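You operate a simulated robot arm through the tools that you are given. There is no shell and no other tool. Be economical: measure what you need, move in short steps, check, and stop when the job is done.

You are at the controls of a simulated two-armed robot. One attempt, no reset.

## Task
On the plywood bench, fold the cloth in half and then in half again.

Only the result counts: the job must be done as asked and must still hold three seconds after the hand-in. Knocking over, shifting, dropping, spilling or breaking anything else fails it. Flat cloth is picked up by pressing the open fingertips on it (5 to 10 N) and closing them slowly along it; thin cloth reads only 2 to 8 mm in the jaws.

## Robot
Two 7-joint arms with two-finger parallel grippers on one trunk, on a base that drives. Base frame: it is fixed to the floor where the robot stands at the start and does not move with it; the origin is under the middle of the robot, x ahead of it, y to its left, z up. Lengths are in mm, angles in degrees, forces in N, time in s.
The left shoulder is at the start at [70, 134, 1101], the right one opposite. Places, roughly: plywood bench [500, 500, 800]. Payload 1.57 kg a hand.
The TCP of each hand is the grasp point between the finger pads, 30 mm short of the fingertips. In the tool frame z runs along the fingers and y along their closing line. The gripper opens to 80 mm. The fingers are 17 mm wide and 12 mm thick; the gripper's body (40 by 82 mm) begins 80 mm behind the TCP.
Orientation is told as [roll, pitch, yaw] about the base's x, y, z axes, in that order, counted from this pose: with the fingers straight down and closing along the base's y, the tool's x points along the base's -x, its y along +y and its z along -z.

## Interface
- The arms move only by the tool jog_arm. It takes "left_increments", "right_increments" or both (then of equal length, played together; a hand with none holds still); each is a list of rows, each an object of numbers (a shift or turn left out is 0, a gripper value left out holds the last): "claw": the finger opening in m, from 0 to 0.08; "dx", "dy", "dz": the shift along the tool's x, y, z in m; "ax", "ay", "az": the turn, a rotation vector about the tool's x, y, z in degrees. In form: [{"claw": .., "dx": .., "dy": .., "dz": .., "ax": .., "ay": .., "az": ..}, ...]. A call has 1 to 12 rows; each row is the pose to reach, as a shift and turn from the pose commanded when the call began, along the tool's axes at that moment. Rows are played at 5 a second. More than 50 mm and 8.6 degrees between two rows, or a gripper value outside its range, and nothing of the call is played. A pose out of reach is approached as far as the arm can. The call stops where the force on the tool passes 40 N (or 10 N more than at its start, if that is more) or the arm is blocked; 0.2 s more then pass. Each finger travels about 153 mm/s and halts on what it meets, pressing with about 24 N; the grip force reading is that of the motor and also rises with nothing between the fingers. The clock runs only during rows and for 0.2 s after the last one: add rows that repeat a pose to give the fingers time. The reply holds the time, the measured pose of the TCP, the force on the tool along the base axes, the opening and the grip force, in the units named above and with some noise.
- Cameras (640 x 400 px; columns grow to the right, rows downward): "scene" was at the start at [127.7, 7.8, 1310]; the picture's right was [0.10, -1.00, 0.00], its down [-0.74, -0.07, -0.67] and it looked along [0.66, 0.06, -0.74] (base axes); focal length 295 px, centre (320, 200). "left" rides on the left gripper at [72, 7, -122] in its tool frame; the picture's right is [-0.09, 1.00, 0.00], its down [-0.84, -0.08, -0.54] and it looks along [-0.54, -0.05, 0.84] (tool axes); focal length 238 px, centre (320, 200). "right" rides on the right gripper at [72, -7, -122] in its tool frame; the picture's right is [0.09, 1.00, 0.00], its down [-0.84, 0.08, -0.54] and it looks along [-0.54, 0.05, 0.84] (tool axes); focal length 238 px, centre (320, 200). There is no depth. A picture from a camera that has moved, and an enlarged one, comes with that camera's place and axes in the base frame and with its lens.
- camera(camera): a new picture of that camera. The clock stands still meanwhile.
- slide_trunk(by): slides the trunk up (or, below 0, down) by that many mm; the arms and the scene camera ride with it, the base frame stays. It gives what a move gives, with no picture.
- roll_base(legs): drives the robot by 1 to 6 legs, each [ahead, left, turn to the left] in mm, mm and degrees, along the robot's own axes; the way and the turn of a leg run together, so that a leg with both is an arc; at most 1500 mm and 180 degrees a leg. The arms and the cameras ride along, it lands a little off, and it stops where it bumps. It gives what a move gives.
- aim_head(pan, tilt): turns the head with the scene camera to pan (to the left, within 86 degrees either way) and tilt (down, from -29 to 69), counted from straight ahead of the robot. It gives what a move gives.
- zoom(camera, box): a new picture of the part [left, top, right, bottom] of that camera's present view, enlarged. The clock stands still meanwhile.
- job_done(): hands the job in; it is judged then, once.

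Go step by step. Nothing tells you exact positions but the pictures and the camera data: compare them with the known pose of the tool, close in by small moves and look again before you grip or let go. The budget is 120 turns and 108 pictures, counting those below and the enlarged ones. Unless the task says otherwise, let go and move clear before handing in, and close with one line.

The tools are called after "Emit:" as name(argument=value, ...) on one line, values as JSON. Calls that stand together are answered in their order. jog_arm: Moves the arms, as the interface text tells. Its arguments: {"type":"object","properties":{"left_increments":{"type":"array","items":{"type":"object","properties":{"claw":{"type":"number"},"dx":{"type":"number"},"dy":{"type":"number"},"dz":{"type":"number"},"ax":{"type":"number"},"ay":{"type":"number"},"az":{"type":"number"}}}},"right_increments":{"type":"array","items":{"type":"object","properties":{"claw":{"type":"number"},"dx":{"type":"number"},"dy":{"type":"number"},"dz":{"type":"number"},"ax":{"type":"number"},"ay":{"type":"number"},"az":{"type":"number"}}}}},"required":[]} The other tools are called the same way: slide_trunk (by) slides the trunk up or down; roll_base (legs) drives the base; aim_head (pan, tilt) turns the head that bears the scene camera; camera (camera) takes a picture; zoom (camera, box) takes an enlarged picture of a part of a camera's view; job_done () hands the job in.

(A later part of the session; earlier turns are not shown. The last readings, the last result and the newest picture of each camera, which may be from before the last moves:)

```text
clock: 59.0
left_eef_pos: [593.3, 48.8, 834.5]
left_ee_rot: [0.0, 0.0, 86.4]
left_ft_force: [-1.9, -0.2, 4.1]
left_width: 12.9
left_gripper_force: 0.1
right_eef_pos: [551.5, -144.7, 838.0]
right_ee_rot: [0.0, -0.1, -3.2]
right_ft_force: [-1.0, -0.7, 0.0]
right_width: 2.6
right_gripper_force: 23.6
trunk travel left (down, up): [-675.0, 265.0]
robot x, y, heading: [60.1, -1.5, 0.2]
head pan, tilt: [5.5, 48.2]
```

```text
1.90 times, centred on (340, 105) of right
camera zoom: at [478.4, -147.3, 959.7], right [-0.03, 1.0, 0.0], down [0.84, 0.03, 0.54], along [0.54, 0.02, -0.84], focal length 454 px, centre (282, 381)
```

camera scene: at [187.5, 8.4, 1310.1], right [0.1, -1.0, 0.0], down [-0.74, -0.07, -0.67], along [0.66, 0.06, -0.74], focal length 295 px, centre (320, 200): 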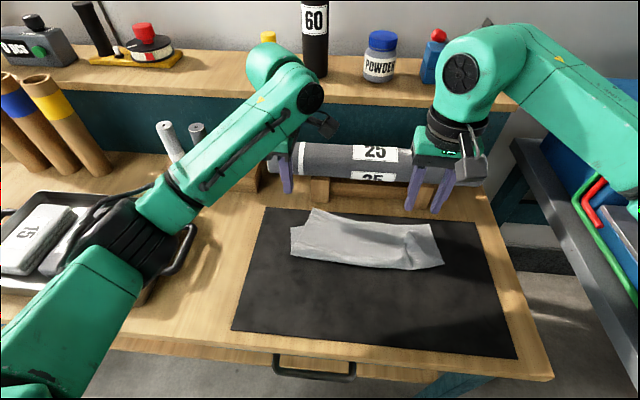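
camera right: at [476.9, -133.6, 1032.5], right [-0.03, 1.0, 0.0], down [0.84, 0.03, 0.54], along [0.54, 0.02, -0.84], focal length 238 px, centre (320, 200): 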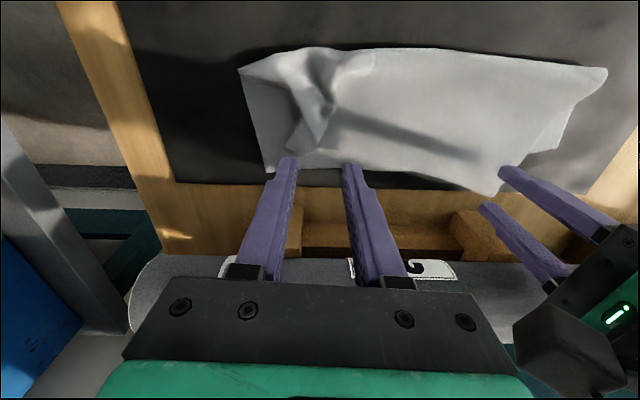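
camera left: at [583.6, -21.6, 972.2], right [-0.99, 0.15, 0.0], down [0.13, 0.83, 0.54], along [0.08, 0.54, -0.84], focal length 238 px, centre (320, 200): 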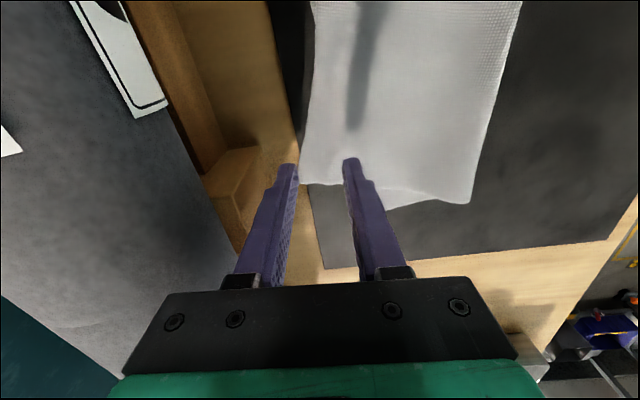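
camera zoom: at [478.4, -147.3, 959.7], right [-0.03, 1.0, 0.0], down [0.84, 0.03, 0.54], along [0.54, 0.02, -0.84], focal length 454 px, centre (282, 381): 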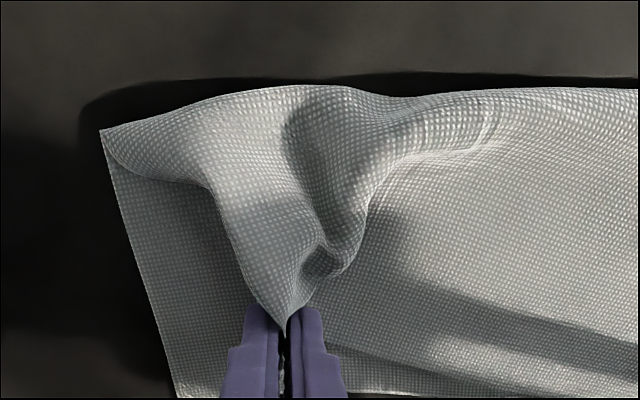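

The right hand has the top layer's far-right corner. The left slipped, so I'll reopen it and press harder.

Emit:
jog_arm(left_increments=[{"dz": -0.002, "claw": 0.02}, {"dz": -0.002, "claw": 0.028}, {"dz": -0.002, "dy": 0.004, "claw": 0.032}, {"dz": 0.0, "dy": 0.004, "claw": 0.032}, {"dz": 0.001, "dy": 0.004}, {"dz": 0.0016, "dy": 0.004}, {"dz": 0.0016, "dy": 0.004}])

```text
clock: 60.6
left_eef_pos: [587.6, 50.3, 834.4]
left_ee_rot: [-0.4, 0.0, 86.5]
left_ft_force: [3.9, -1.2, 23.8]
left_width: 29.6
left_gripper_force: 0.0
right_eef_pos: [550.3, -146.5, 839.1]
right_ee_rot: [0.2, -0.2, -3.2]
right_ft_force: [0.2, 1.0, 0.3]
right_width: 2.1
right_gripper_force: 23.4
trunk travel left (down, up): [-675.0, 265.0]
robot x, y, heading: [57.3, -3.3, -0.3]
head pan, tilt: [5.5, 48.2]
```

Emit:
jog_arm(left_increments=[{"dz": -0.0006}, {"dz": -0.0006, "claw": 0.027}, {"dz": -0.0006, "claw": 0.023}, {"dz": -0.0006, "claw": 0.019}, {"dz": -0.0006, "claw": 0.015}, {"dz": -0.0006, "claw": 0.011}, {"dz": -0.0006, "claw": 0.007}, {"dz": -0.0006, "claw": 0.003}, {"dz": -0.0006, "claw": 0.0}, {"dz": -0.0006, "claw": 0.0}])

Emit:
zoom(camera="left", box=[200, 60, 440, 230])

```text
clock: 62.8
left_eef_pos: [589.7, 51.4, 834.6]
left_ee_rot: [-0.4, 0.0, 86.5]
left_ft_force: [1.3, -0.8, 24.0]
left_width: 2.2
left_gripper_force: 23.9
right_eef_pos: [549.8, -145.9, 839.3]
right_ee_rot: [0.0, -0.2, -3.4]
right_ft_force: [-0.4, 0.3, 0.3]
right_width: 2.2
right_gripper_force: 23.3
trunk travel left (down, up): [-675.0, 265.0]
robot x, y, heading: [61.4, -0.8, 0.3]
head pan, tilt: [5.5, 48.2]
```

```text
2.35 times, centred on (320, 145) of left
camera zoom: at [576.6, -20.4, 956.6], right [-0.99, 0.15, 0.0], down [0.13, 0.83, 0.54], along [0.09, 0.54, -0.84], focal length 561 px, centre (320, 329)
```

zoom: 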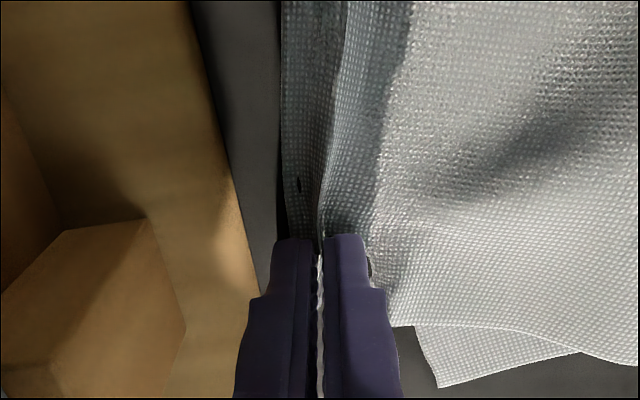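

Both hands hold the top layer. I'll lift, stretch it out above the lower layer's corners, and look before laying down.

Emit:
jog_arm(left_increments=[{"dz": -0.015}, {"dz": -0.03}, {"dz": -0.045}, {"dz": -0.055, "dx": -0.005, "dy": 0.01}, {"dz": -0.06, "dx": -0.01, "dy": 0.02}, {"dz": -0.06, "dx": -0.017, "dy": 0.033}, {"dz": -0.06, "dx": -0.024, "dy": 0.046}, {"dz": -0.06, "dx": -0.029, "dy": 0.057}, {"dz": -0.06, "dx": -0.033, "dy": 0.065}], right_increments=[{"dz": -0.015}, {"dz": -0.03}, {"dz": -0.045}, {"dz": -0.06}, {"dz": -0.06, "dx": -0.005, "dy": -0.005}, {"dz": -0.06, "dx": -0.01, "dy": -0.01}, {"dz": -0.06, "dx": -0.015, "dy": -0.015}, {"dz": -0.06, "dx": -0.02, "dy": -0.02}, {"dz": -0.06, "dx": -0.0233, "dy": -0.0227}])

Emit:
zoom(camera="scene", box=[235, 150, 475, 300])

Emit:
camera(camera="right")

```text
clock: 64.8
left_eef_pos: [525.7, 83.5, 895.0]
left_ee_rot: [-0.2, 0.5, 86.2]
left_ft_force: [5.3, -29.8, 0.4]
left_width: 1.6
left_gripper_force: 23.6
right_eef_pos: [573.8, -167.5, 897.3]
right_ee_rot: [0.4, 0.1, -2.9]
right_ft_force: [-4.9, 30.4, -0.1]
right_width: 3.2
right_gripper_force: 23.6
trunk travel left (down, up): [-675.0, 265.0]
robot x, y, heading: [65.2, -1.3, -0.1]
head pan, tilt: [5.5, 48.2]
```

```text
2.67 times, centred on (355, 225) of scene
camera zoom: at [187.8, 8.4, 1310.1], right [0.1, -1.0, 0.0], down [-0.74, -0.07, -0.67], along [0.66, 0.06, -0.74], focal length 787 px, centre (227, 133)
```

zoom: 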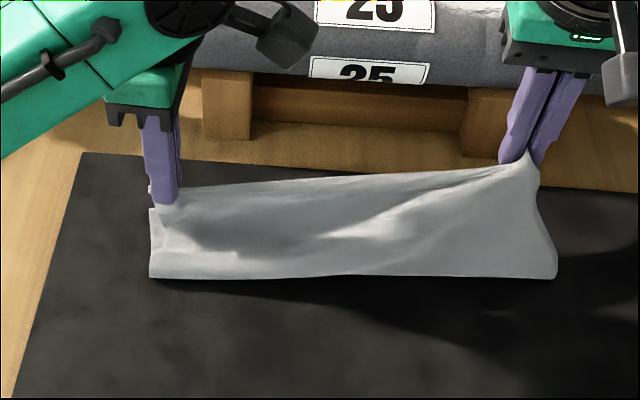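

```text
38 pictures are left
camera right: at [501.1, -169.8, 1019.3], right [-0.04, 1.0, 0.01], down [0.84, 0.03, 0.54], along [0.54, 0.03, -0.84], focal length 238 px, centre (320, 200)
```

right: 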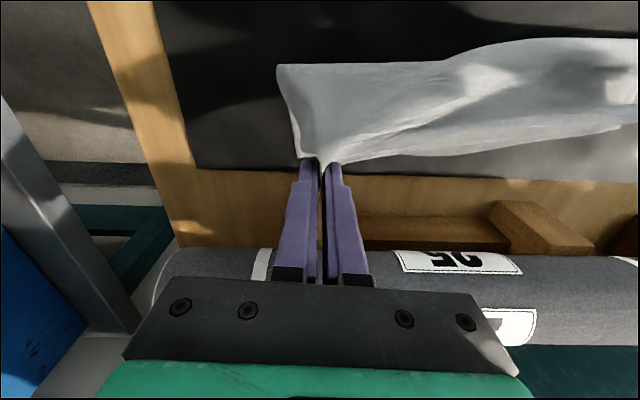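

The top layer is straight and taut, at 30 N. I'll relax the stretch slightly, lay it down and release.

Emit:
jog_arm(left_increments=[{"dx": 0.005}, {"dx": 0.005, "dz": 0.015}, {"dx": 0.005, "dz": 0.03}, {"dx": 0.005, "dz": 0.043}, {"dx": 0.005, "dz": 0.055}, {"dx": 0.005, "dz": 0.055}, {"dx": 0.005, "dz": 0.055, "claw": 0.007}, {"dx": 0.005, "dz": 0.055, "claw": 0.015}, {"dx": 0.005, "dz": 0.055, "claw": 0.03}, {"dx": 0.005, "dz": 0.035}, {"dx": 0.005, "dz": 0.0}, {"dx": 0.005, "dz": -0.03}], right_increments=[{"dy": 0.004}, {"dy": 0.006, "dz": 0.015}, {"dy": 0.007, "dz": 0.03}, {"dy": 0.008, "dz": 0.043}, {"dy": 0.008, "dz": 0.057}, {"dy": 0.008, "dz": 0.057}, {"dy": 0.008, "dz": 0.057, "claw": 0.007}, {"dy": 0.008, "dz": 0.057, "claw": 0.015}, {"dy": 0.008, "dz": 0.057, "claw": 0.03}, {"dy": 0.008, "dz": 0.035}, {"dy": 0.008, "dz": 0.0}, {"dy": 0.008, "dz": -0.03}])

Emit:
zoom(camera="scene", box=[265, 190, 465, 300])

```text
clock: 67.4
left_eef_pos: [526.3, 85.5, 923.8]
left_ee_rot: [-0.1, 0.0, 86.5]
left_ft_force: [-0.1, -0.2, -0.3]
left_width: 29.8
left_gripper_force: 0.0
right_eef_pos: [577.2, -165.9, 927.6]
right_ee_rot: [0.1, -0.1, -3.3]
right_ft_force: [0.2, -0.3, -0.2]
right_width: 30.2
right_gripper_force: 0.0
trunk travel left (down, up): [-675.0, 265.0]
robot x, y, heading: [56.8, 0.3, -0.0]
head pan, tilt: [5.5, 48.2]
```

```text
3.20 times, centred on (365, 245) of scene
camera zoom: at [187.2, 8.1, 1310.0], right [0.1, -1.0, 0.0], down [-0.74, -0.07, -0.67], along [0.66, 0.06, -0.74], focal length 945 px, centre (176, 56)
```

zoom: 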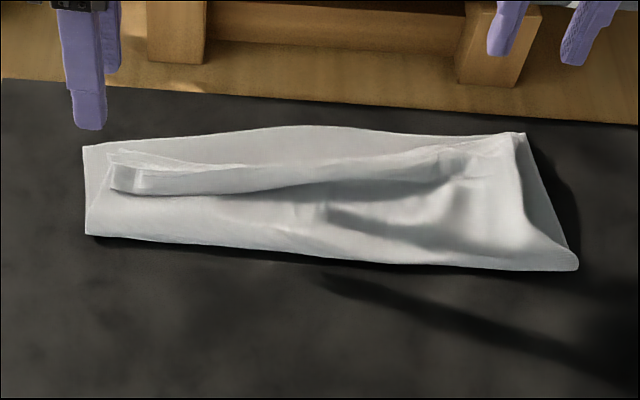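

The top layer now lies nearly on the lower one and only its left far edge is curled back on itself. I'll sweep that outward with the closed left fingertips.

Emit:
jog_arm(left_increments=[{"claw": 0.0, "dx": 0.0138, "dy": 0.0132}, {"dx": 0.0138, "dy": 0.0132, "dz": 0.04}, {"dx": 0.0138, "dy": 0.0132, "dz": 0.075}, {"dx": 0.0138, "dy": 0.0132, "dz": 0.0865}, {"dx": 0.0138, "dy": 0.005, "dz": 0.0865}, {"dx": 0.0138, "dy": -0.003, "dz": 0.0865}, {"dx": 0.0138, "dy": -0.011, "dz": 0.0865}, {"dx": 0.0138, "dy": -0.019, "dz": 0.0865}, {"dx": 0.0138, "dy": -0.025, "dz": 0.08}, {"dx": 0.0138, "dy": -0.025, "dz": 0.05}])

Emit:
zoom(camera="scene", box=[265, 190, 465, 300])

```text
clock: 69.6
left_eef_pos: [550.2, 67.6, 873.4]
left_ee_rot: [0.0, 0.0, 86.5]
left_ft_force: [0.0, 0.0, -0.3]
left_width: 0.2
left_gripper_force: 20.7
right_eef_pos: [578.1, -164.3, 926.4]
right_ee_rot: [0.0, -0.1, -3.3]
right_ft_force: [-0.6, -0.6, 0.4]
right_width: 29.8
right_gripper_force: 0.1
trunk travel left (down, up): [-675.0, 265.0]
robot x, y, heading: [57.5, -0.7, -0.1]
head pan, tilt: [5.5, 48.2]
```

```text
3.20 times, centred on (365, 245) of scene
camera zoom: at [187.5, 8.0, 1310.1], right [0.1, -1.0, 0.0], down [-0.74, -0.07, -0.67], along [0.66, 0.06, -0.74], focal length 945 px, centre (176, 56)
```

zoom: 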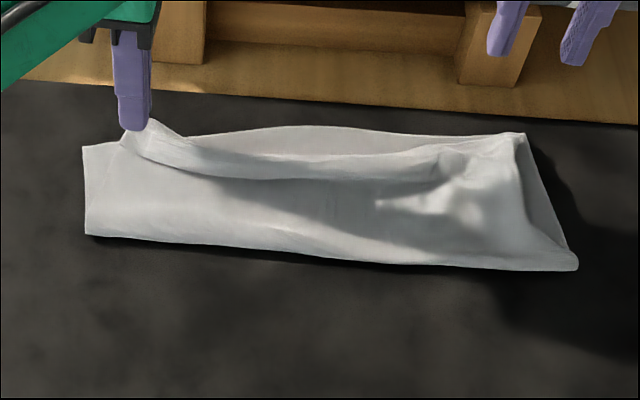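

That worked at the left corner. I'll move the right hand aside and sweep the middle the same way.

Emit:
jog_arm(left_increments=[{"dx": 0.03, "dy": 0.026}, {"dx": 0.0597, "dy": 0.0264}, {"dx": 0.0597, "dy": 0.0264, "dz": 0.035}, {"dx": 0.0597, "dy": 0.012, "dz": 0.035}, {"dx": 0.0597, "dy": -0.002, "dz": 0.035}, {"dx": 0.0597, "dy": -0.0156, "dz": 0.035}, {"dx": 0.0597, "dy": -0.0156, "dz": 0.0}, {"dx": 0.09, "dy": 0.0}, {"dx": 0.114, "dy": 0.0131}, {"dx": 0.114, "dy": 0.0131, "dz": 0.035}, {"dx": 0.114, "dy": -0.003, "dz": 0.035}, {"dx": 0.114, "dy": -0.02, "dz": 0.035}], right_increments=[{"dy": -0.03, "dz": -0.02}, {"dy": -0.06, "dz": -0.04}, {"dy": -0.09, "dz": -0.05}, {"dy": -0.11, "dz": -0.05}, {"dy": -0.11, "dz": -0.05}, {"dy": -0.11, "dz": -0.05}, {"dy": -0.11, "dz": -0.05}, {"dy": -0.11, "dz": -0.05}, {"dy": -0.11, "dz": -0.05}, {"dy": -0.11, "dz": -0.05}, {"dy": -0.11, "dz": -0.05}, {"dy": -0.11, "dz": -0.05}])

Emit:
jog_arm(left_increments=[{"dy": -0.008}, {"dy": -0.008, "dz": -0.04}, {"dy": -0.008, "dz": -0.08}, {"dx": -0.04, "dy": 0.03, "dz": -0.1}, {"dx": -0.08, "dy": 0.07, "dz": -0.12}, {"dx": -0.12, "dy": 0.1, "dz": -0.13}, {"dx": -0.16, "dy": 0.1, "dz": -0.13}, {"dx": -0.2, "dy": 0.1, "dz": -0.13}])

Emit:
zoom(camera="scene", box=[265, 190, 465, 300])

```text
clock: 72.2
left_eef_pos: [563.4, -46.8, 839.5]
left_ee_rot: [0.0, 0.0, 86.5]
left_ft_force: [-0.3, -0.2, 0.4]
left_width: 0.0
left_gripper_force: 21.3
right_eef_pos: [570.5, -270.8, 976.6]
right_ee_rot: [0.1, 0.0, -3.3]
right_ft_force: [-0.1, 0.7, -0.2]
right_width: 30.1
right_gripper_force: 0.0
trunk travel left (down, up): [-675.0, 265.0]
robot x, y, heading: [59.7, -1.3, -0.2]
head pan, tilt: [5.5, 48.2]
```

```text
refused: row 4 steps farther than a row can; nothing moved
```

```text
3.20 times, centred on (365, 245) of scene
camera zoom: at [188.3, 7.6, 1310.0], right [0.1, -1.0, 0.0], down [-0.74, -0.07, -0.67], along [0.66, 0.07, -0.75], focal length 945 px, centre (176, 56)
```

zoom: 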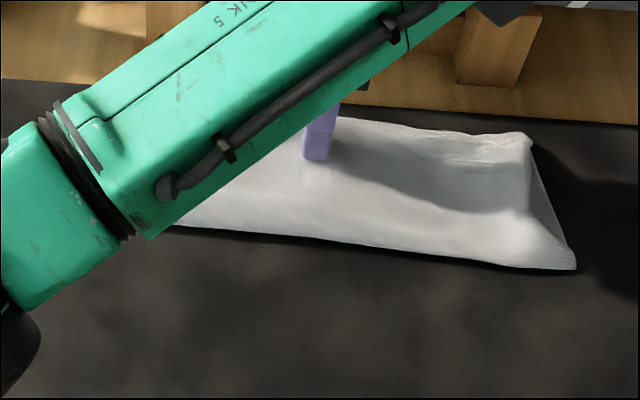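

Smoothing worked. Now I'll retract the left hand and view the result.

Emit:
jog_arm(left_increments=[{"dy": -0.006}, {"dy": -0.006, "dz": -0.035}, {"dy": -0.006, "dz": -0.07}, {"dx": -0.03, "dy": 0.015, "dz": -0.09}, {"dx": -0.06, "dy": 0.035, "dz": -0.11}, {"dx": -0.09, "dy": 0.055, "dz": -0.13}, {"dx": -0.12, "dy": 0.075, "dz": -0.13}, {"dx": -0.15, "dy": 0.09, "dz": -0.13}, {"dx": -0.19, "dy": 0.1, "dz": -0.13}, {"dx": -0.23, "dy": 0.1, "dz": -0.13}])

Emit:
zoom(camera="scene", box=[265, 190, 465, 300])

```text
clock: 74.4
left_eef_pos: [477.8, 190.1, 966.4]
left_ee_rot: [0.0, 0.1, 86.4]
left_ft_force: [-0.5, 0.0, 0.4]
left_width: 0.3
left_gripper_force: 21.1
right_eef_pos: [570.5, -268.2, 976.3]
right_ee_rot: [-0.1, 0.1, -3.3]
right_ft_force: [0.0, 0.6, -0.2]
right_width: 30.2
right_gripper_force: 0.0
trunk travel left (down, up): [-675.0, 265.0]
robot x, y, heading: [62.0, 0.5, 0.1]
head pan, tilt: [5.5, 48.2]
```

```text
3.20 times, centred on (365, 245) of scene
camera zoom: at [187.6, 9.6, 1310.1], right [0.1, -1.0, 0.0], down [-0.74, -0.07, -0.67], along [0.66, 0.06, -0.74], focal length 945 px, centre (176, 56)
```

zoom: 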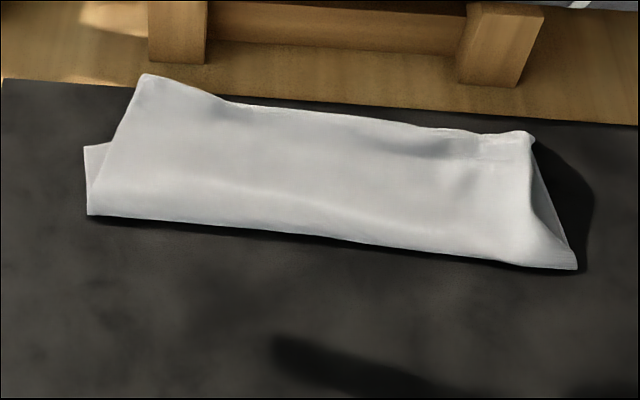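

The top layer now lies flat but turned: its left corner is at (617,73) and should be near (552,100). I'll drag it back with the pressed closed left fingertips.

Emit:
jog_arm(left_increments=[{"dx": 0.03, "dy": -0.032}, {"dx": 0.06, "dy": -0.065}, {"dx": 0.09, "dy": -0.097, "dz": 0.01}, {"dx": 0.1203, "dy": -0.1296, "dz": 0.03}, {"dx": 0.1203, "dy": -0.1296, "dz": 0.07}, {"dx": 0.1203, "dy": -0.1296, "dz": 0.11}, {"dx": 0.1203, "dy": -0.1296, "dz": 0.128}, {"dx": 0.1203, "dy": -0.1296, "dz": 0.131}, {"dx": 0.1203, "dy": -0.1296, "dz": 0.1318}, {"dx": 0.1203, "dy": -0.1296, "dz": 0.1318}])

```text
clock: 76.6
left_eef_pos: [597.9, 60.8, 836.9]
left_ee_rot: [0.1, 0.0, 86.5]
left_ft_force: [0.9, 0.5, 0.0]
left_width: 0.0
left_gripper_force: 20.9
right_eef_pos: [570.1, -269.5, 976.6]
right_ee_rot: [0.0, -0.1, -3.3]
right_ft_force: [-0.5, 1.0, -0.5]
right_width: 29.9
right_gripper_force: 0.1
trunk travel left (down, up): [-675.0, 265.0]
robot x, y, heading: [62.5, 4.0, 0.2]
head pan, tilt: [5.5, 48.2]
```

Emit:
jog_arm(left_increments=[{"dz": 0.002}, {"dz": 0.0033}, {"dz": 0.0035}, {"dz": 0.0035, "dx": -0.004, "dy": 0.009}, {"dz": 0.0035, "dx": -0.008, "dy": 0.018}, {"dz": 0.0035, "dx": -0.012, "dy": 0.027}, {"dz": 0.0033, "dx": -0.016, "dy": 0.036}])

Emit:
zoom(camera="left", box=[220, 40, 500, 230])

```text
clock: 78.2
left_eef_pos: [564.2, 76.4, 834.0]
left_ee_rot: [-0.1, 0.0, 86.4]
left_ft_force: [10.0, -6.4, 19.8]
left_width: 0.0
left_gripper_force: 21.6
right_eef_pos: [568.5, -272.1, 976.5]
right_ee_rot: [0.2, -0.1, -3.3]
right_ft_force: [0.1, 0.6, -0.1]
right_width: 29.8
right_gripper_force: 0.0
trunk travel left (down, up): [-675.0, 265.0]
robot x, y, heading: [59.0, -2.7, 0.0]
head pan, tilt: [5.5, 48.2]
```

```text
2.11 times, centred on (360, 135) of left
camera zoom: at [552.7, 4.9, 957.3], right [-0.99, 0.15, 0.0], down [0.13, 0.83, 0.54], along [0.08, 0.53, -0.84], focal length 502 px, centre (236, 337)
```

zoom: 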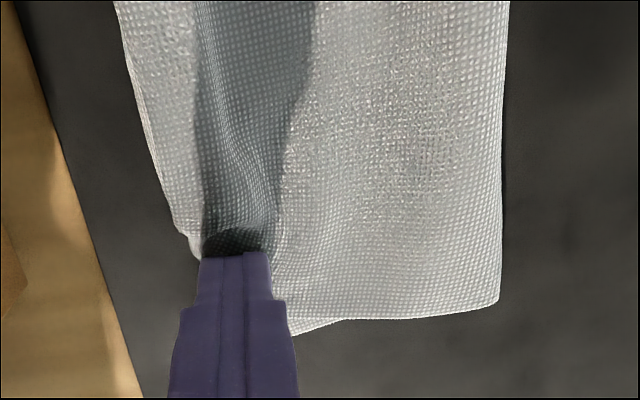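

Emit:
jog_arm(left_increments=[{"dx": -0.003, "dy": 0.007}, {"dx": -0.006, "dy": 0.014}, {"dx": -0.008, "dy": 0.018}, {"dx": -0.008, "dy": 0.018, "dz": -0.03}, {"dx": -0.008, "dy": 0.018, "dz": -0.07}, {"dx": -0.008, "dy": 0.018, "dz": -0.11}, {"dx": -0.04, "dy": 0.04, "dz": -0.13}, {"dx": -0.08, "dy": 0.06, "dz": -0.13}, {"dx": -0.12, "dy": 0.08, "dz": -0.13}])

Emit:
zoom(camera="scene", box=[265, 190, 465, 300])

```text
clock: 80.2
left_eef_pos: [488.5, 201.8, 962.5]
left_ee_rot: [0.0, 0.2, 86.4]
left_ft_force: [0.3, 0.3, -0.3]
left_width: 0.0
left_gripper_force: 21.5
right_eef_pos: [568.5, -269.8, 977.9]
right_ee_rot: [0.0, -0.1, -3.3]
right_ft_force: [0.1, 0.3, -0.2]
right_width: 29.9
right_gripper_force: 0.1
trunk travel left (down, up): [-675.0, 265.0]
robot x, y, heading: [57.7, -3.4, 0.0]
head pan, tilt: [5.5, 48.2]
```

```text
3.20 times, centred on (365, 245) of scene
camera zoom: at [186.7, 9.4, 1310.2], right [0.1, -1.0, 0.0], down [-0.74, -0.07, -0.67], along [0.66, 0.06, -0.74], focal length 945 px, centre (176, 56)
```

zoom: 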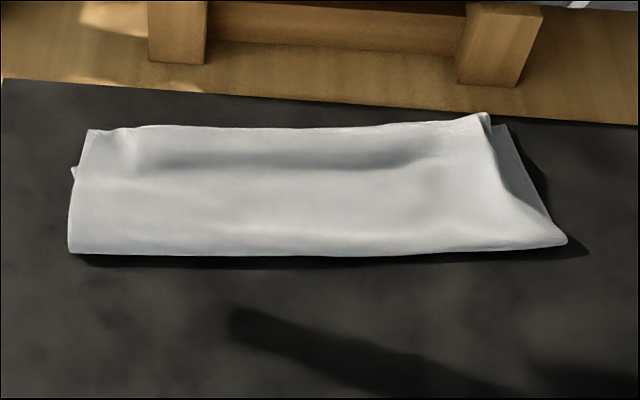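

The fold is straight again, with the lower layer exposed by about 15 mm at the right end. That helps: the outer finger can press on the lower layer and the inner one on the top, so both get gathered. I'll move the right hand above that end.

Emit:
jog_arm(right_increments=[{"claw": 0.045, "dx": 0.005, "dy": 0.02, "az": -2}, {"dx": 0.01, "dy": 0.04, "az": -4}, {"dx": 0.015, "dy": 0.06, "az": -6}, {"dx": 0.02, "dy": 0.08, "az": -8}, {"dx": 0.0263, "dy": 0.1106, "az": -10, "dz": 0.02}, {"dx": 0.0263, "dy": 0.1106, "az": -10, "dz": 0.06}, {"dx": 0.0263, "dy": 0.1106, "az": -10, "dz": 0.1}, {"dx": 0.0263, "dy": 0.1106, "az": -10, "dz": 0.12}])

Emit:
camera(camera="right")

```text
clock: 82.0
left_eef_pos: [489.3, 200.4, 960.8]
left_ee_rot: [0.0, 0.0, 86.5]
left_ft_force: [0.9, -0.3, -0.4]
left_width: 0.1
left_gripper_force: 21.0
right_eef_pos: [546.7, -159.0, 856.9]
right_ee_rot: [0.0, 0.1, 6.6]
right_ft_force: [0.2, 0.1, 0.6]
right_width: 45.1
right_gripper_force: 0.0
trunk travel left (down, up): [-675.0, 265.0]
robot x, y, heading: [62.9, -0.9, 0.2]
head pan, tilt: [5.5, 48.2]
```

```text
31 pictures are left
camera right: at [474.8, -174.2, 977.5], right [-0.21, 0.98, 0.0], down [0.82, 0.17, 0.54], along [0.53, 0.11, -0.84], focal length 238 px, centre (320, 200)
```

right: 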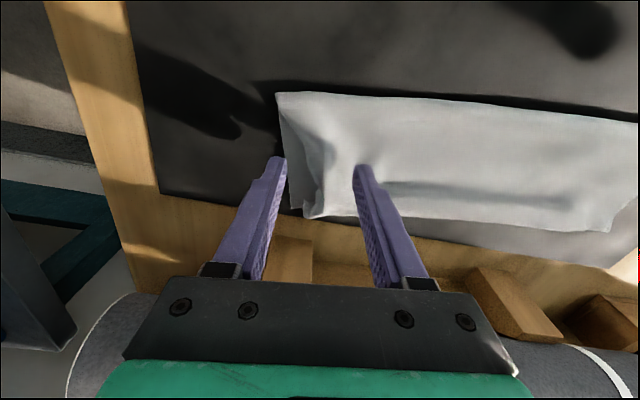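

Emit:
zoom(camera="right", box=[250, 80, 410, 230])

```text
2.67 times, centred on (330, 155) of right
camera zoom: at [474.8, -174.2, 977.5], right [-0.21, 0.98, 0.0], down [0.82, 0.17, 0.54], along [0.53, 0.11, -0.84], focal length 636 px, centre (293, 320)
```

zoom: 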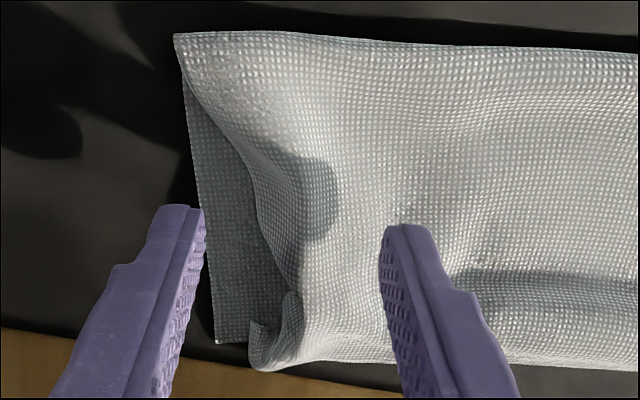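

The outer finger sits over the exposed lower strip and the inner one over the top layer. I'll shift 5 mm inward and go down.

Emit:
jog_arm(right_increments=[{"dy": 0.005, "dz": 0.006}, {"dy": 0.005, "dz": 0.013}, {"dy": 0.005, "dz": 0.019}, {"dy": 0.005, "dz": 0.022}, {"dy": 0.005, "dz": 0.023}, {"dy": 0.005, "dz": 0.023}])

```text
clock: 83.4
left_eef_pos: [490.1, 201.4, 960.9]
left_ee_rot: [-0.1, 0.0, 86.5]
left_ft_force: [0.9, -0.1, -0.1]
left_width: 0.0
left_gripper_force: 21.6
right_eef_pos: [548.7, -156.8, 834.3]
right_ee_rot: [0.0, 0.0, 6.8]
right_ft_force: [0.4, 1.6, 0.6]
right_width: 45.3
right_gripper_force: 0.0
trunk travel left (down, up): [-675.0, 265.0]
robot x, y, heading: [59.3, 0.0, -0.1]
head pan, tilt: [5.5, 48.2]
```

Emit:
jog_arm(right_increments=[{"dz": 0.0008}, {"dz": 0.0014}, {"dz": 0.0014}])

```text
clock: 84.2
left_eef_pos: [490.1, 201.3, 961.8]
left_ee_rot: [0.0, -0.1, 86.5]
left_ft_force: [-0.2, -0.2, -0.1]
left_width: 0.1
left_gripper_force: 21.1
right_eef_pos: [547.9, -156.3, 834.7]
right_ee_rot: [0.0, -0.1, 6.7]
right_ft_force: [-0.1, 0.2, 7.5]
right_width: 45.1
right_gripper_force: 0.2
trunk travel left (down, up): [-675.0, 265.0]
robot x, y, heading: [62.1, 0.4, 0.2]
head pan, tilt: [5.5, 48.2]
```

Emit:
jog_arm(right_increments=[{"dz": 0.0006}, {"dz": 0.0006, "claw": 0.042}, {"dz": 0.0006, "claw": 0.039}, {"dz": 0.0006, "claw": 0.036}, {"dz": 0.0006, "claw": 0.033}, {"dz": 0.0006, "claw": 0.03}, {"dz": 0.0006, "claw": 0.027}, {"dz": 0.0006, "claw": 0.024}, {"dz": 0.0006, "claw": 0.021}])

Emit:
zoom(camera="right", box=[220, 50, 420, 220])

```text
clock: 86.2
left_eef_pos: [488.0, 200.6, 961.7]
left_ee_rot: [-0.2, 0.1, 86.5]
left_ft_force: [-0.6, 0.1, -0.2]
left_width: 0.1
left_gripper_force: 21.5
right_eef_pos: [548.2, -153.8, 833.3]
right_ee_rot: [0.0, -0.2, 6.7]
right_ft_force: [1.6, 1.2, 20.1]
right_width: 20.6
right_gripper_force: 0.1
trunk travel left (down, up): [-675.0, 265.0]
robot x, y, heading: [61.0, -1.2, 0.0]
head pan, tilt: [5.5, 48.2]
```

```text
2.35 times, centred on (320, 135) of right
camera zoom: at [475.4, -169.1, 955.6], right [-0.21, 0.98, 0.0], down [0.82, 0.17, 0.54], along [0.53, 0.11, -0.84], focal length 561 px, centre (320, 353)
```

zoom: 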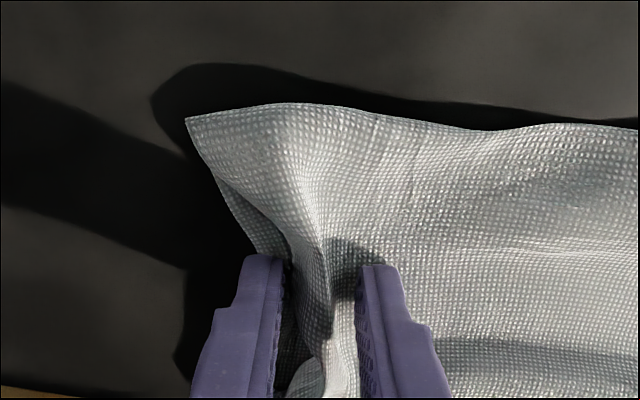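

The lower edge is being pushed in along with the top layer. I'll finish closing.

Emit:
jog_arm(right_increments=[{"dz": -0.0004, "claw": 0.018}, {"dz": -0.0004, "claw": 0.015}, {"dz": -0.0004, "claw": 0.012}, {"dz": -0.0004, "claw": 0.009}, {"dz": -0.0004, "claw": 0.006}, {"dz": -0.0004, "claw": 0.003}, {"dz": -0.0004, "claw": 0.0}, {"dz": -0.0004, "claw": 0.0}, {"dz": -0.0004, "claw": 0.0}])

Emit:
jog_arm(right_increments=[{"dz": -0.01}, {"dz": -0.02}, {"dz": -0.03, "dy": 0.003}, {"dz": -0.04, "dy": 0.007}])

Emit:
zoom(camera="right", box=[200, 40, 440, 240])

Emit:
zoom(camera="scene", box=[265, 180, 465, 300])

```text
clock: 88.2
left_eef_pos: [489.0, 202.2, 962.7]
left_ee_rot: [0.0, 0.1, 86.4]
left_ft_force: [-0.2, 0.1, -1.0]
left_width: 0.0
left_gripper_force: 21.3
right_eef_pos: [546.5, -152.9, 833.2]
right_ee_rot: [-0.2, -0.1, 6.7]
right_ft_force: [-0.9, 4.8, 17.4]
right_width: 2.5
right_gripper_force: 23.5
trunk travel left (down, up): [-675.0, 265.0]
robot x, y, heading: [58.5, 0.2, 0.4]
head pan, tilt: [5.5, 48.2]
```

```text
clock: 89.2
left_eef_pos: [490.0, 200.7, 962.8]
left_ee_rot: [0.0, -0.1, 86.5]
left_ft_force: [-0.1, 0.2, -0.2]
left_width: 0.0
left_gripper_force: 21.2
right_eef_pos: [547.7, -147.6, 872.2]
right_ee_rot: [0.0, 0.0, 6.5]
right_ft_force: [0.7, -0.7, -0.1]
right_width: 2.2
right_gripper_force: 23.9
trunk travel left (down, up): [-675.0, 265.0]
robot x, y, heading: [58.4, 1.4, 0.1]
head pan, tilt: [5.5, 48.2]
```

```text
2.00 times, centred on (320, 140) of right
camera zoom: at [475.8, -162.6, 993.8], right [-0.21, 0.98, 0.0], down [0.82, 0.17, 0.54], along [0.53, 0.11, -0.84], focal length 477 px, centre (320, 320)
```

zoom: 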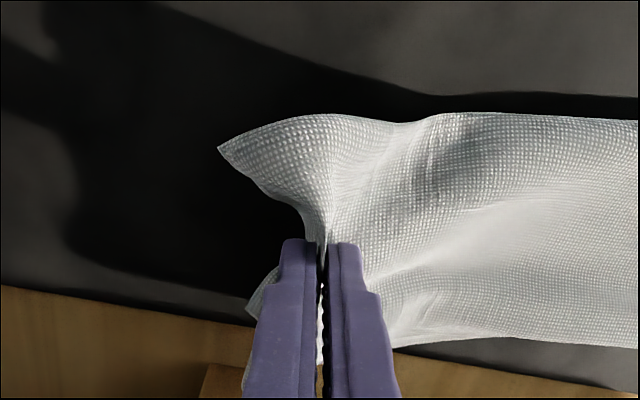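

```text
3.20 times, centred on (365, 240) of scene
camera zoom: at [187.7, 8.2, 1310.0], right [0.1, -1.0, 0.0], down [-0.74, -0.07, -0.67], along [0.66, 0.06, -0.74], focal length 945 px, centre (176, 72)
```

zoom: 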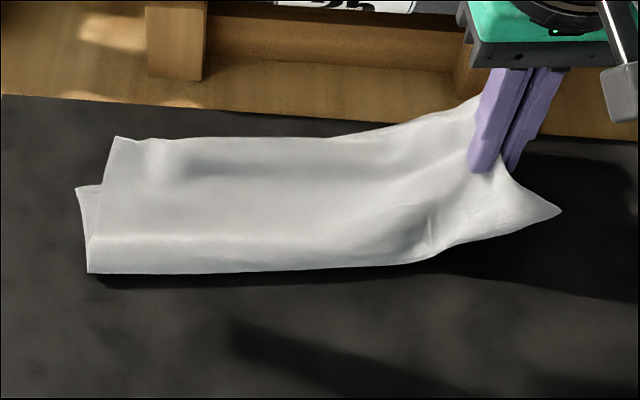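

Both layers came up this time: nothing is left behind on the mat. I'll move the left hand clear and swing the end up to the top of the arc.

Emit:
jog_arm(left_increments=[{"dx": -0.02, "dy": 0.01}, {"dx": -0.04, "dy": 0.02}, {"dx": -0.06, "dy": 0.03, "dz": -0.01}, {"dx": -0.08, "dy": 0.04, "dz": -0.02}, {"dx": -0.1, "dy": 0.05, "dz": -0.03}, {"dx": -0.12, "dy": 0.06, "dz": -0.03}, {"dx": -0.12, "dy": 0.06, "dz": -0.03}, {"dx": -0.12, "dy": 0.06, "dz": -0.03}], right_increments=[{"dy": 0.008, "dz": -0.013}, {"dy": 0.018, "dz": -0.026}, {"dy": 0.03, "dz": -0.037}, {"dy": 0.043, "dz": -0.045}, {"dy": 0.057, "dz": -0.052}, {"dy": 0.072, "dz": -0.057}, {"dy": 0.087, "dz": -0.06}, {"dy": 0.102, "dz": -0.061}])

Emit:
zoom(camera="scene", box=[245, 160, 465, 300])

Emit:
camera(camera="right")

```text
clock: 91.0
left_eef_pos: [439.2, 325.3, 993.4]
left_ee_rot: [0.0, 0.1, 86.5]
left_ft_force: [-0.4, 0.5, -0.5]
left_width: 0.2
left_gripper_force: 21.3
right_eef_pos: [538.2, -46.1, 933.3]
right_ee_rot: [0.0, 0.0, 6.6]
right_ft_force: [-0.4, 0.1, 0.8]
right_width: 2.3
right_gripper_force: 24.1
trunk travel left (down, up): [-675.0, 265.0]
robot x, y, heading: [60.4, 4.1, 0.1]
head pan, tilt: [5.5, 48.2]
```

```text
2.86 times, centred on (355, 230) of scene
camera zoom: at [188.0, 8.9, 1310.0], right [0.1, -1.0, 0.0], down [-0.74, -0.07, -0.67], along [0.66, 0.06, -0.75], focal length 844 px, centre (220, 114)
```

zoom: 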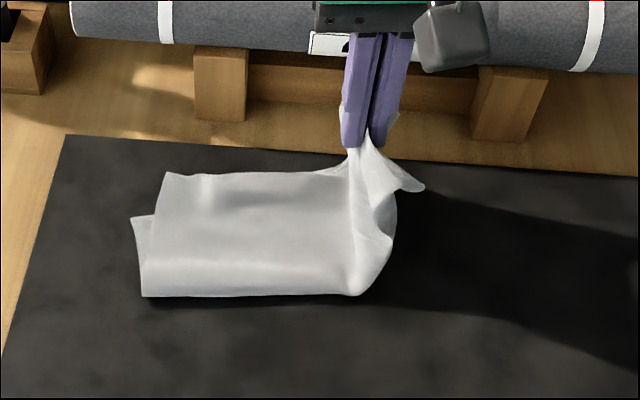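

```text
25 pictures are left
camera right: at [466.0, -61.3, 1054.3], right [-0.21, 0.98, 0.0], down [0.82, 0.17, 0.54], along [0.53, 0.11, -0.84], focal length 238 px, centre (320, 200)
```

right: 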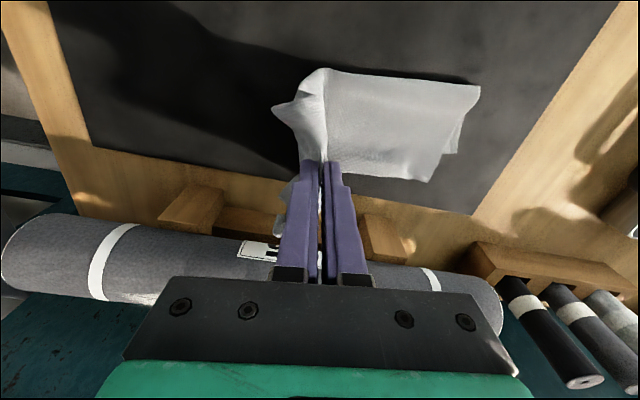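

The stack stands nicely over the middle fold line. I'll complete the arc to land the pinch at about (525,68).

Emit:
jog_arm(right_increments=[{"dy": 0.015, "dz": 0.0}, {"dy": 0.03, "dz": 0.003}, {"dy": 0.045, "dz": 0.008}, {"dy": 0.059, "dz": 0.015}, {"dy": 0.073, "dz": 0.026}, {"dy": 0.086, "dz": 0.04}, {"dy": 0.098, "dz": 0.056}, {"dy": 0.108, "dz": 0.07}, {"dy": 0.115, "dz": 0.082}])

Emit:
zoom(camera="scene", box=[245, 180, 445, 300])

Emit:
zoom(camera="right", box=[180, 30, 460, 220])

```text
clock: 93.0
left_eef_pos: [440.5, 326.5, 992.3]
left_ee_rot: [-0.1, 0.1, 86.5]
left_ft_force: [0.6, 0.1, 0.6]
left_width: 0.0
left_gripper_force: 21.2
right_eef_pos: [522.4, 67.5, 851.4]
right_ee_rot: [0.0, 0.1, 6.6]
right_ft_force: [-0.4, -0.2, 0.2]
right_width: 2.5
right_gripper_force: 23.9
trunk travel left (down, up): [-675.0, 265.0]
robot x, y, heading: [57.0, 1.2, 0.0]
head pan, tilt: [5.5, 48.2]
```

```text
3.20 times, centred on (345, 240) of scene
camera zoom: at [188.1, 8.5, 1310.0], right [0.1, -1.0, 0.0], down [-0.74, -0.07, -0.67], along [0.66, 0.06, -0.75], focal length 945 px, centre (240, 72)
```

zoom: 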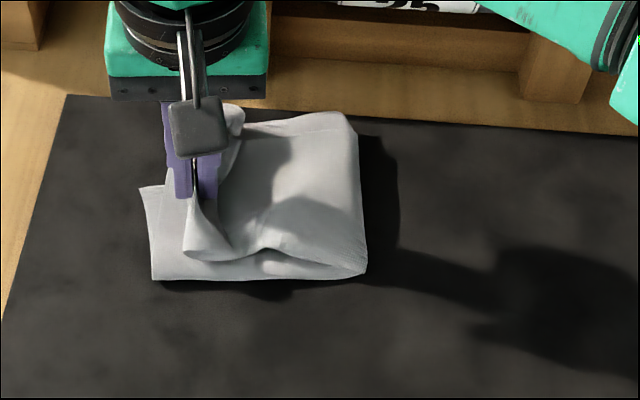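

```text
2.11 times, centred on (320, 125) of right
camera zoom: at [451.2, 53.8, 972.2], right [-0.21, 0.98, 0.0], down [0.82, 0.17, 0.54], along [0.53, 0.11, -0.84], focal length 502 px, centre (320, 358)
```

zoom: 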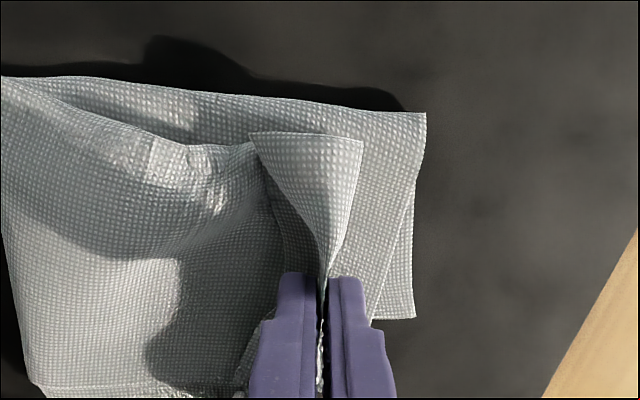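

The end is over with its edge pointing outward. I'll lower a bit further, release and lift.

Emit:
jog_arm(right_increments=[{"dy": 0.003, "dz": 0.004}, {"dy": 0.005, "dz": 0.007}, {"dy": 0.005, "dz": 0.007, "claw": 0.006}, {"dy": 0.005, "dz": 0.007, "claw": 0.012}, {"dy": 0.005, "dz": 0.007, "claw": 0.02}, {"dy": 0.005, "dz": 0.007, "claw": 0.03}, {"dy": 0.005, "dz": 0.007, "claw": 0.045}, {"dy": 0.005, "dz": -0.02}, {"dy": 0.005, "dz": -0.06}, {"dy": 0.005, "dz": -0.1}, {"dy": -0.03, "dz": -0.12}, {"dy": -0.07, "dz": -0.12}])

Emit:
jog_arm(right_increments=[{"dy": -0.04}, {"dy": -0.08}, {"dy": -0.12}, {"dy": -0.16}])

Emit:
zoom(camera="scene", box=[245, 180, 445, 300])

```text
clock: 95.6
left_eef_pos: [441.0, 324.2, 994.1]
left_ee_rot: [-0.1, 0.0, 86.5]
left_ft_force: [-0.4, -1.3, 0.2]
left_width: 0.2
left_gripper_force: 20.9
right_eef_pos: [531.5, -3.7, 974.4]
right_ee_rot: [0.2, 0.1, 6.6]
right_ft_force: [0.5, 0.3, -0.4]
right_width: 44.9
right_gripper_force: 0.0
trunk travel left (down, up): [-675.0, 265.0]
robot x, y, heading: [57.9, -1.2, 0.0]
head pan, tilt: [5.5, 48.2]
```

```text
clock: 96.6
left_eef_pos: [440.8, 324.2, 995.2]
left_ee_rot: [-0.1, -0.1, 86.6]
left_ft_force: [0.1, 0.0, -0.1]
left_width: 0.2
left_gripper_force: 21.5
right_eef_pos: [549.0, -165.6, 971.6]
right_ee_rot: [0.1, 0.0, 6.6]
right_ft_force: [0.2, 0.2, -0.3]
right_width: 44.8
right_gripper_force: 0.0
trunk travel left (down, up): [-675.0, 265.0]
robot x, y, heading: [63.8, 0.8, 0.1]
head pan, tilt: [5.5, 48.2]
```

```text
3.20 times, centred on (345, 240) of scene
camera zoom: at [187.7, 5.9, 1310.1], right [0.1, -1.0, 0.0], down [-0.74, -0.07, -0.67], along [0.66, 0.07, -0.74], focal length 945 px, centre (240, 72)
```

zoom: 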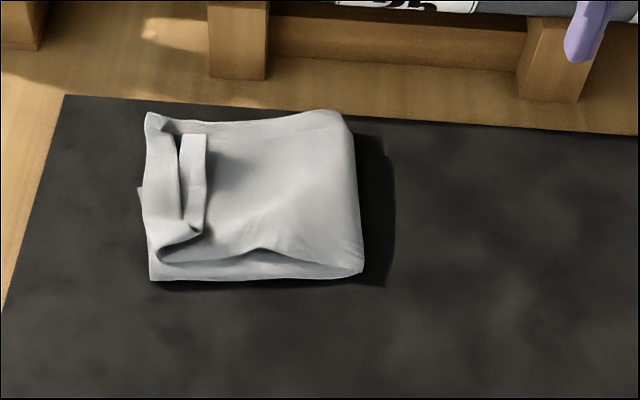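

The quarter fold is down. One edge strip is curled back on top near y≈70, so I'll sweep it outward with the closed right fingertips.

Emit:
jog_arm(right_increments=[{"claw": 0.0, "dy": 0.045, "dx": -0.005}, {"dy": 0.09, "dx": -0.01}, {"dy": 0.135, "dx": -0.015}, {"dy": 0.18, "dx": -0.019}, {"dy": 0.202, "dx": -0.0194, "dz": 0.04}, {"dy": 0.202, "dx": -0.0194, "dz": 0.08}, {"dy": 0.202, "dx": -0.0194, "dz": 0.115}, {"dy": 0.202, "dx": -0.0194, "dz": 0.129}, {"dy": 0.215, "dx": -0.0194, "dz": 0.13}, {"dy": 0.229, "dx": -0.0194, "dz": 0.13}, {"dy": 0.243, "dx": -0.0194, "dz": 0.13}, {"dy": 0.257, "dx": -0.0194, "dz": 0.13}])

Emit:
zoom(camera="right", box=[180, 0, 460, 220])

```text
clock: 99.2
left_eef_pos: [439.9, 327.0, 994.8]
left_ee_rot: [0.0, 0.1, 86.5]
left_ft_force: [0.0, 0.1, 0.5]
left_width: 0.0
left_gripper_force: 21.2
right_eef_pos: [537.9, 93.9, 840.3]
right_ee_rot: [0.1, 0.0, 6.6]
right_ft_force: [-0.5, -0.3, -0.3]
right_width: 0.3
right_gripper_force: 21.6
trunk travel left (down, up): [-675.0, 265.0]
robot x, y, heading: [63.3, -1.4, 0.2]
head pan, tilt: [5.5, 48.2]
```

```text
1.82 times, centred on (320, 110) of right
camera zoom: at [466.8, 80.5, 962.5], right [-0.21, 0.98, 0.0], down [0.82, 0.17, 0.54], along [0.53, 0.11, -0.84], focal length 433 px, centre (320, 364)
```

zoom: 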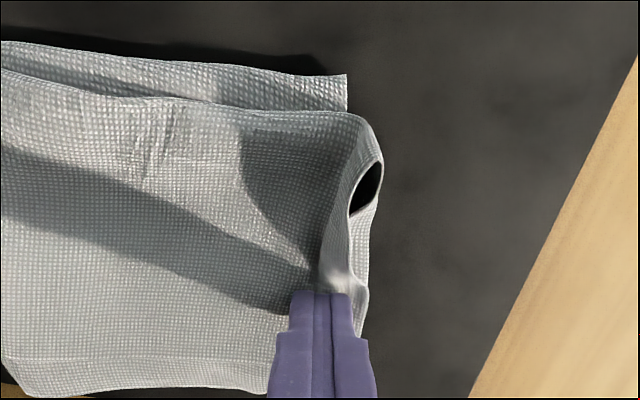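

The curl is nearly rolled out. I'll push a little further, lift clear and look.

Emit:
jog_arm(right_increments=[{"dy": 0.01}, {"dy": 0.02}, {"dy": 0.025, "dz": -0.03}, {"dy": 0.02, "dz": -0.07}, {"dy": 0.0, "dz": -0.11}, {"dy": -0.04, "dz": -0.12}, {"dy": -0.08, "dz": -0.12}, {"dy": -0.12, "dz": -0.12}, {"dy": -0.16, "dz": -0.12}, {"dy": -0.2, "dz": -0.12}, {"dy": -0.24, "dz": -0.12}])

Emit:
zoom(camera="scene", box=[245, 180, 445, 300])

```text
clock: 101.6
left_eef_pos: [439.5, 324.3, 993.8]
left_ee_rot: [0.1, -0.2, 86.5]
left_ft_force: [0.5, -1.4, 0.2]
left_width: 0.0
left_gripper_force: 21.5
right_eef_pos: [568.8, -145.5, 960.4]
right_ee_rot: [0.1, 0.0, 6.6]
right_ft_force: [-0.3, 1.1, 0.3]
right_width: 0.0
right_gripper_force: 21.7
trunk travel left (down, up): [-675.0, 265.0]
robot x, y, heading: [58.2, -1.7, 0.2]
head pan, tilt: [5.5, 48.2]
```

```text
3.20 times, centred on (345, 240) of scene
camera zoom: at [187.7, 6.2, 1310.1], right [0.1, -1.0, 0.0], down [-0.74, -0.07, -0.67], along [0.66, 0.07, -0.74], focal length 945 px, centre (240, 72)
```

zoom: 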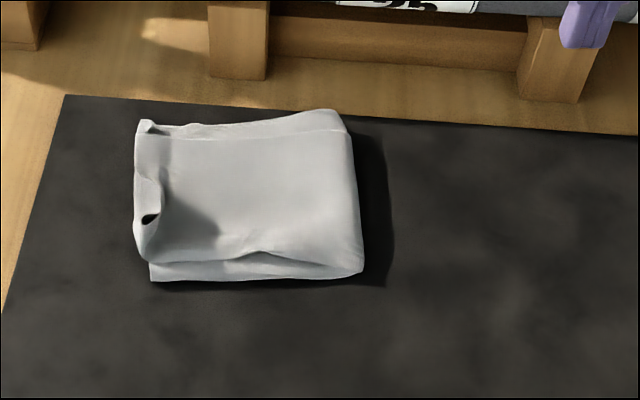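

It now measures about 145 × 105 mm. One last tidy: I'll press at the near-left loop and drag the upper layers' near edge back about 13 mm.

Emit:
jog_arm(right_increments=[{"dy": 0.045, "dx": 0.008}, {"dy": 0.09, "dx": 0.016}, {"dy": 0.135, "dx": 0.024}, {"dy": 0.18, "dx": 0.032}, {"dy": 0.225, "dx": 0.04}, {"dy": 0.23, "dx": 0.0428, "dz": 0.04}, {"dy": 0.23, "dx": 0.0428, "dz": 0.08}, {"dy": 0.23, "dx": 0.0428, "dz": 0.11}, {"dy": 0.23, "dx": 0.0428, "dz": 0.119}, {"dy": 0.23, "dx": 0.0428, "dz": 0.121}])

```text
clock: 103.8
left_eef_pos: [440.9, 326.2, 993.8]
left_ee_rot: [0.0, 0.3, 86.5]
left_ft_force: [-0.2, 0.9, -0.8]
left_width: 0.0
left_gripper_force: 20.9
right_eef_pos: [497.1, 80.6, 838.8]
right_ee_rot: [0.1, 0.0, 6.7]
right_ft_force: [0.2, 0.6, -0.6]
right_width: 0.1
right_gripper_force: 21.1
trunk travel left (down, up): [-675.0, 265.0]
robot x, y, heading: [62.0, 4.2, 0.2]
head pan, tilt: [5.5, 48.2]
```

Emit:
jog_arm(right_increments=[{"dz": 0.0015}, {"dz": 0.0025}, {"dz": 0.003}, {"dz": 0.003, "dx": 0.004}, {"dz": 0.003, "dx": 0.008}, {"dz": 0.003, "dx": 0.012}, {"dz": 0.003, "dx": 0.014}])

Emit:
zoom(camera="right", box=[180, 0, 460, 220])

```text
clock: 105.4
left_eef_pos: [439.2, 325.5, 993.4]
left_ee_rot: [0.0, 0.1, 86.5]
left_ft_force: [0.7, 0.2, -0.5]
left_width: 0.0
left_gripper_force: 21.6
right_eef_pos: [482.7, 78.7, 836.9]
right_ee_rot: [0.0, 0.1, 6.6]
right_ft_force: [0.8, -0.2, 3.0]
right_width: 0.0
right_gripper_force: 21.6
trunk travel left (down, up): [-675.0, 265.0]
robot x, y, heading: [57.8, 0.3, -0.0]
head pan, tilt: [5.5, 48.2]
```

```text
1.82 times, centred on (320, 110) of right
camera zoom: at [412.0, 65.4, 958.2], right [-0.21, 0.98, 0.0], down [0.82, 0.17, 0.54], along [0.53, 0.11, -0.84], focal length 433 px, centre (320, 364)
```

zoom: 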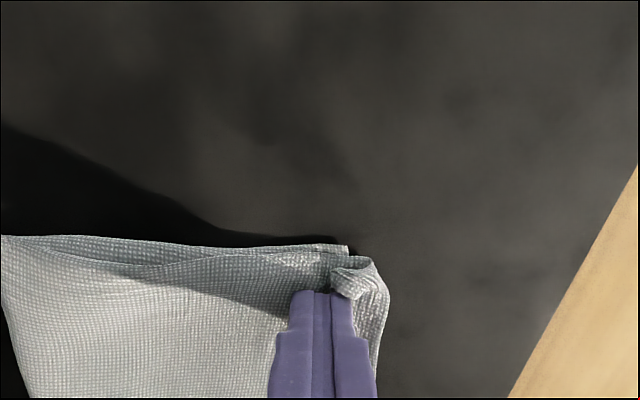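

The near edge is aligned now. I'll give a small outward sweep to flatten the corner curl, then withdraw.

Emit:
jog_arm(right_increments=[{"dz": -0.002}, {"dz": -0.001, "dy": 0.007}, {"dz": -0.001, "dy": 0.014}, {"dz": -0.001, "dy": 0.022}, {"dz": -0.03, "dy": 0.022}, {"dz": -0.07, "dy": 0.022}, {"dz": -0.11, "dy": 0.0}, {"dz": -0.12, "dy": -0.045}, {"dz": -0.12, "dy": -0.09}, {"dz": -0.12, "dy": -0.135}, {"dz": -0.12, "dy": -0.18}, {"dz": -0.12, "dy": -0.22}])

Emit:
zoom(camera="scene", box=[245, 180, 445, 300])

```text
clock: 108.0
left_eef_pos: [440.5, 325.4, 994.8]
left_ee_rot: [0.0, 0.0, 86.5]
left_ft_force: [-0.8, -0.6, 0.9]
left_width: 0.0
left_gripper_force: 21.5
right_eef_pos: [507.7, -138.9, 961.0]
right_ee_rot: [0.1, 0.0, 6.7]
right_ft_force: [0.2, 0.9, 0.5]
right_width: 0.0
right_gripper_force: 21.2
trunk travel left (down, up): [-675.0, 265.0]
robot x, y, heading: [59.8, 1.8, 0.1]
head pan, tilt: [5.5, 48.2]
```

```text
3.20 times, centred on (345, 240) of scene
camera zoom: at [187.8, 6.6, 1310.1], right [0.1, -1.0, 0.0], down [-0.74, -0.07, -0.67], along [0.66, 0.07, -0.74], focal length 945 px, centre (240, 72)
```

zoom: 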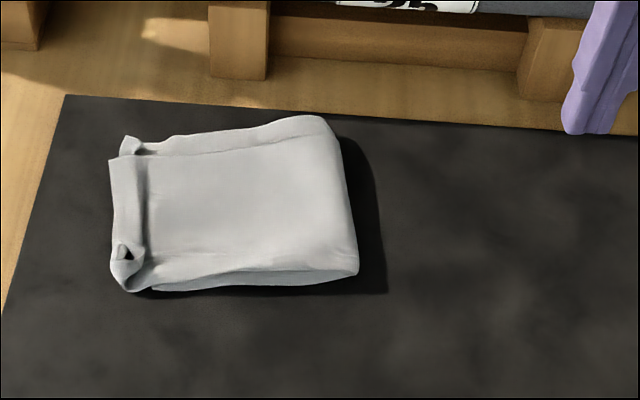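

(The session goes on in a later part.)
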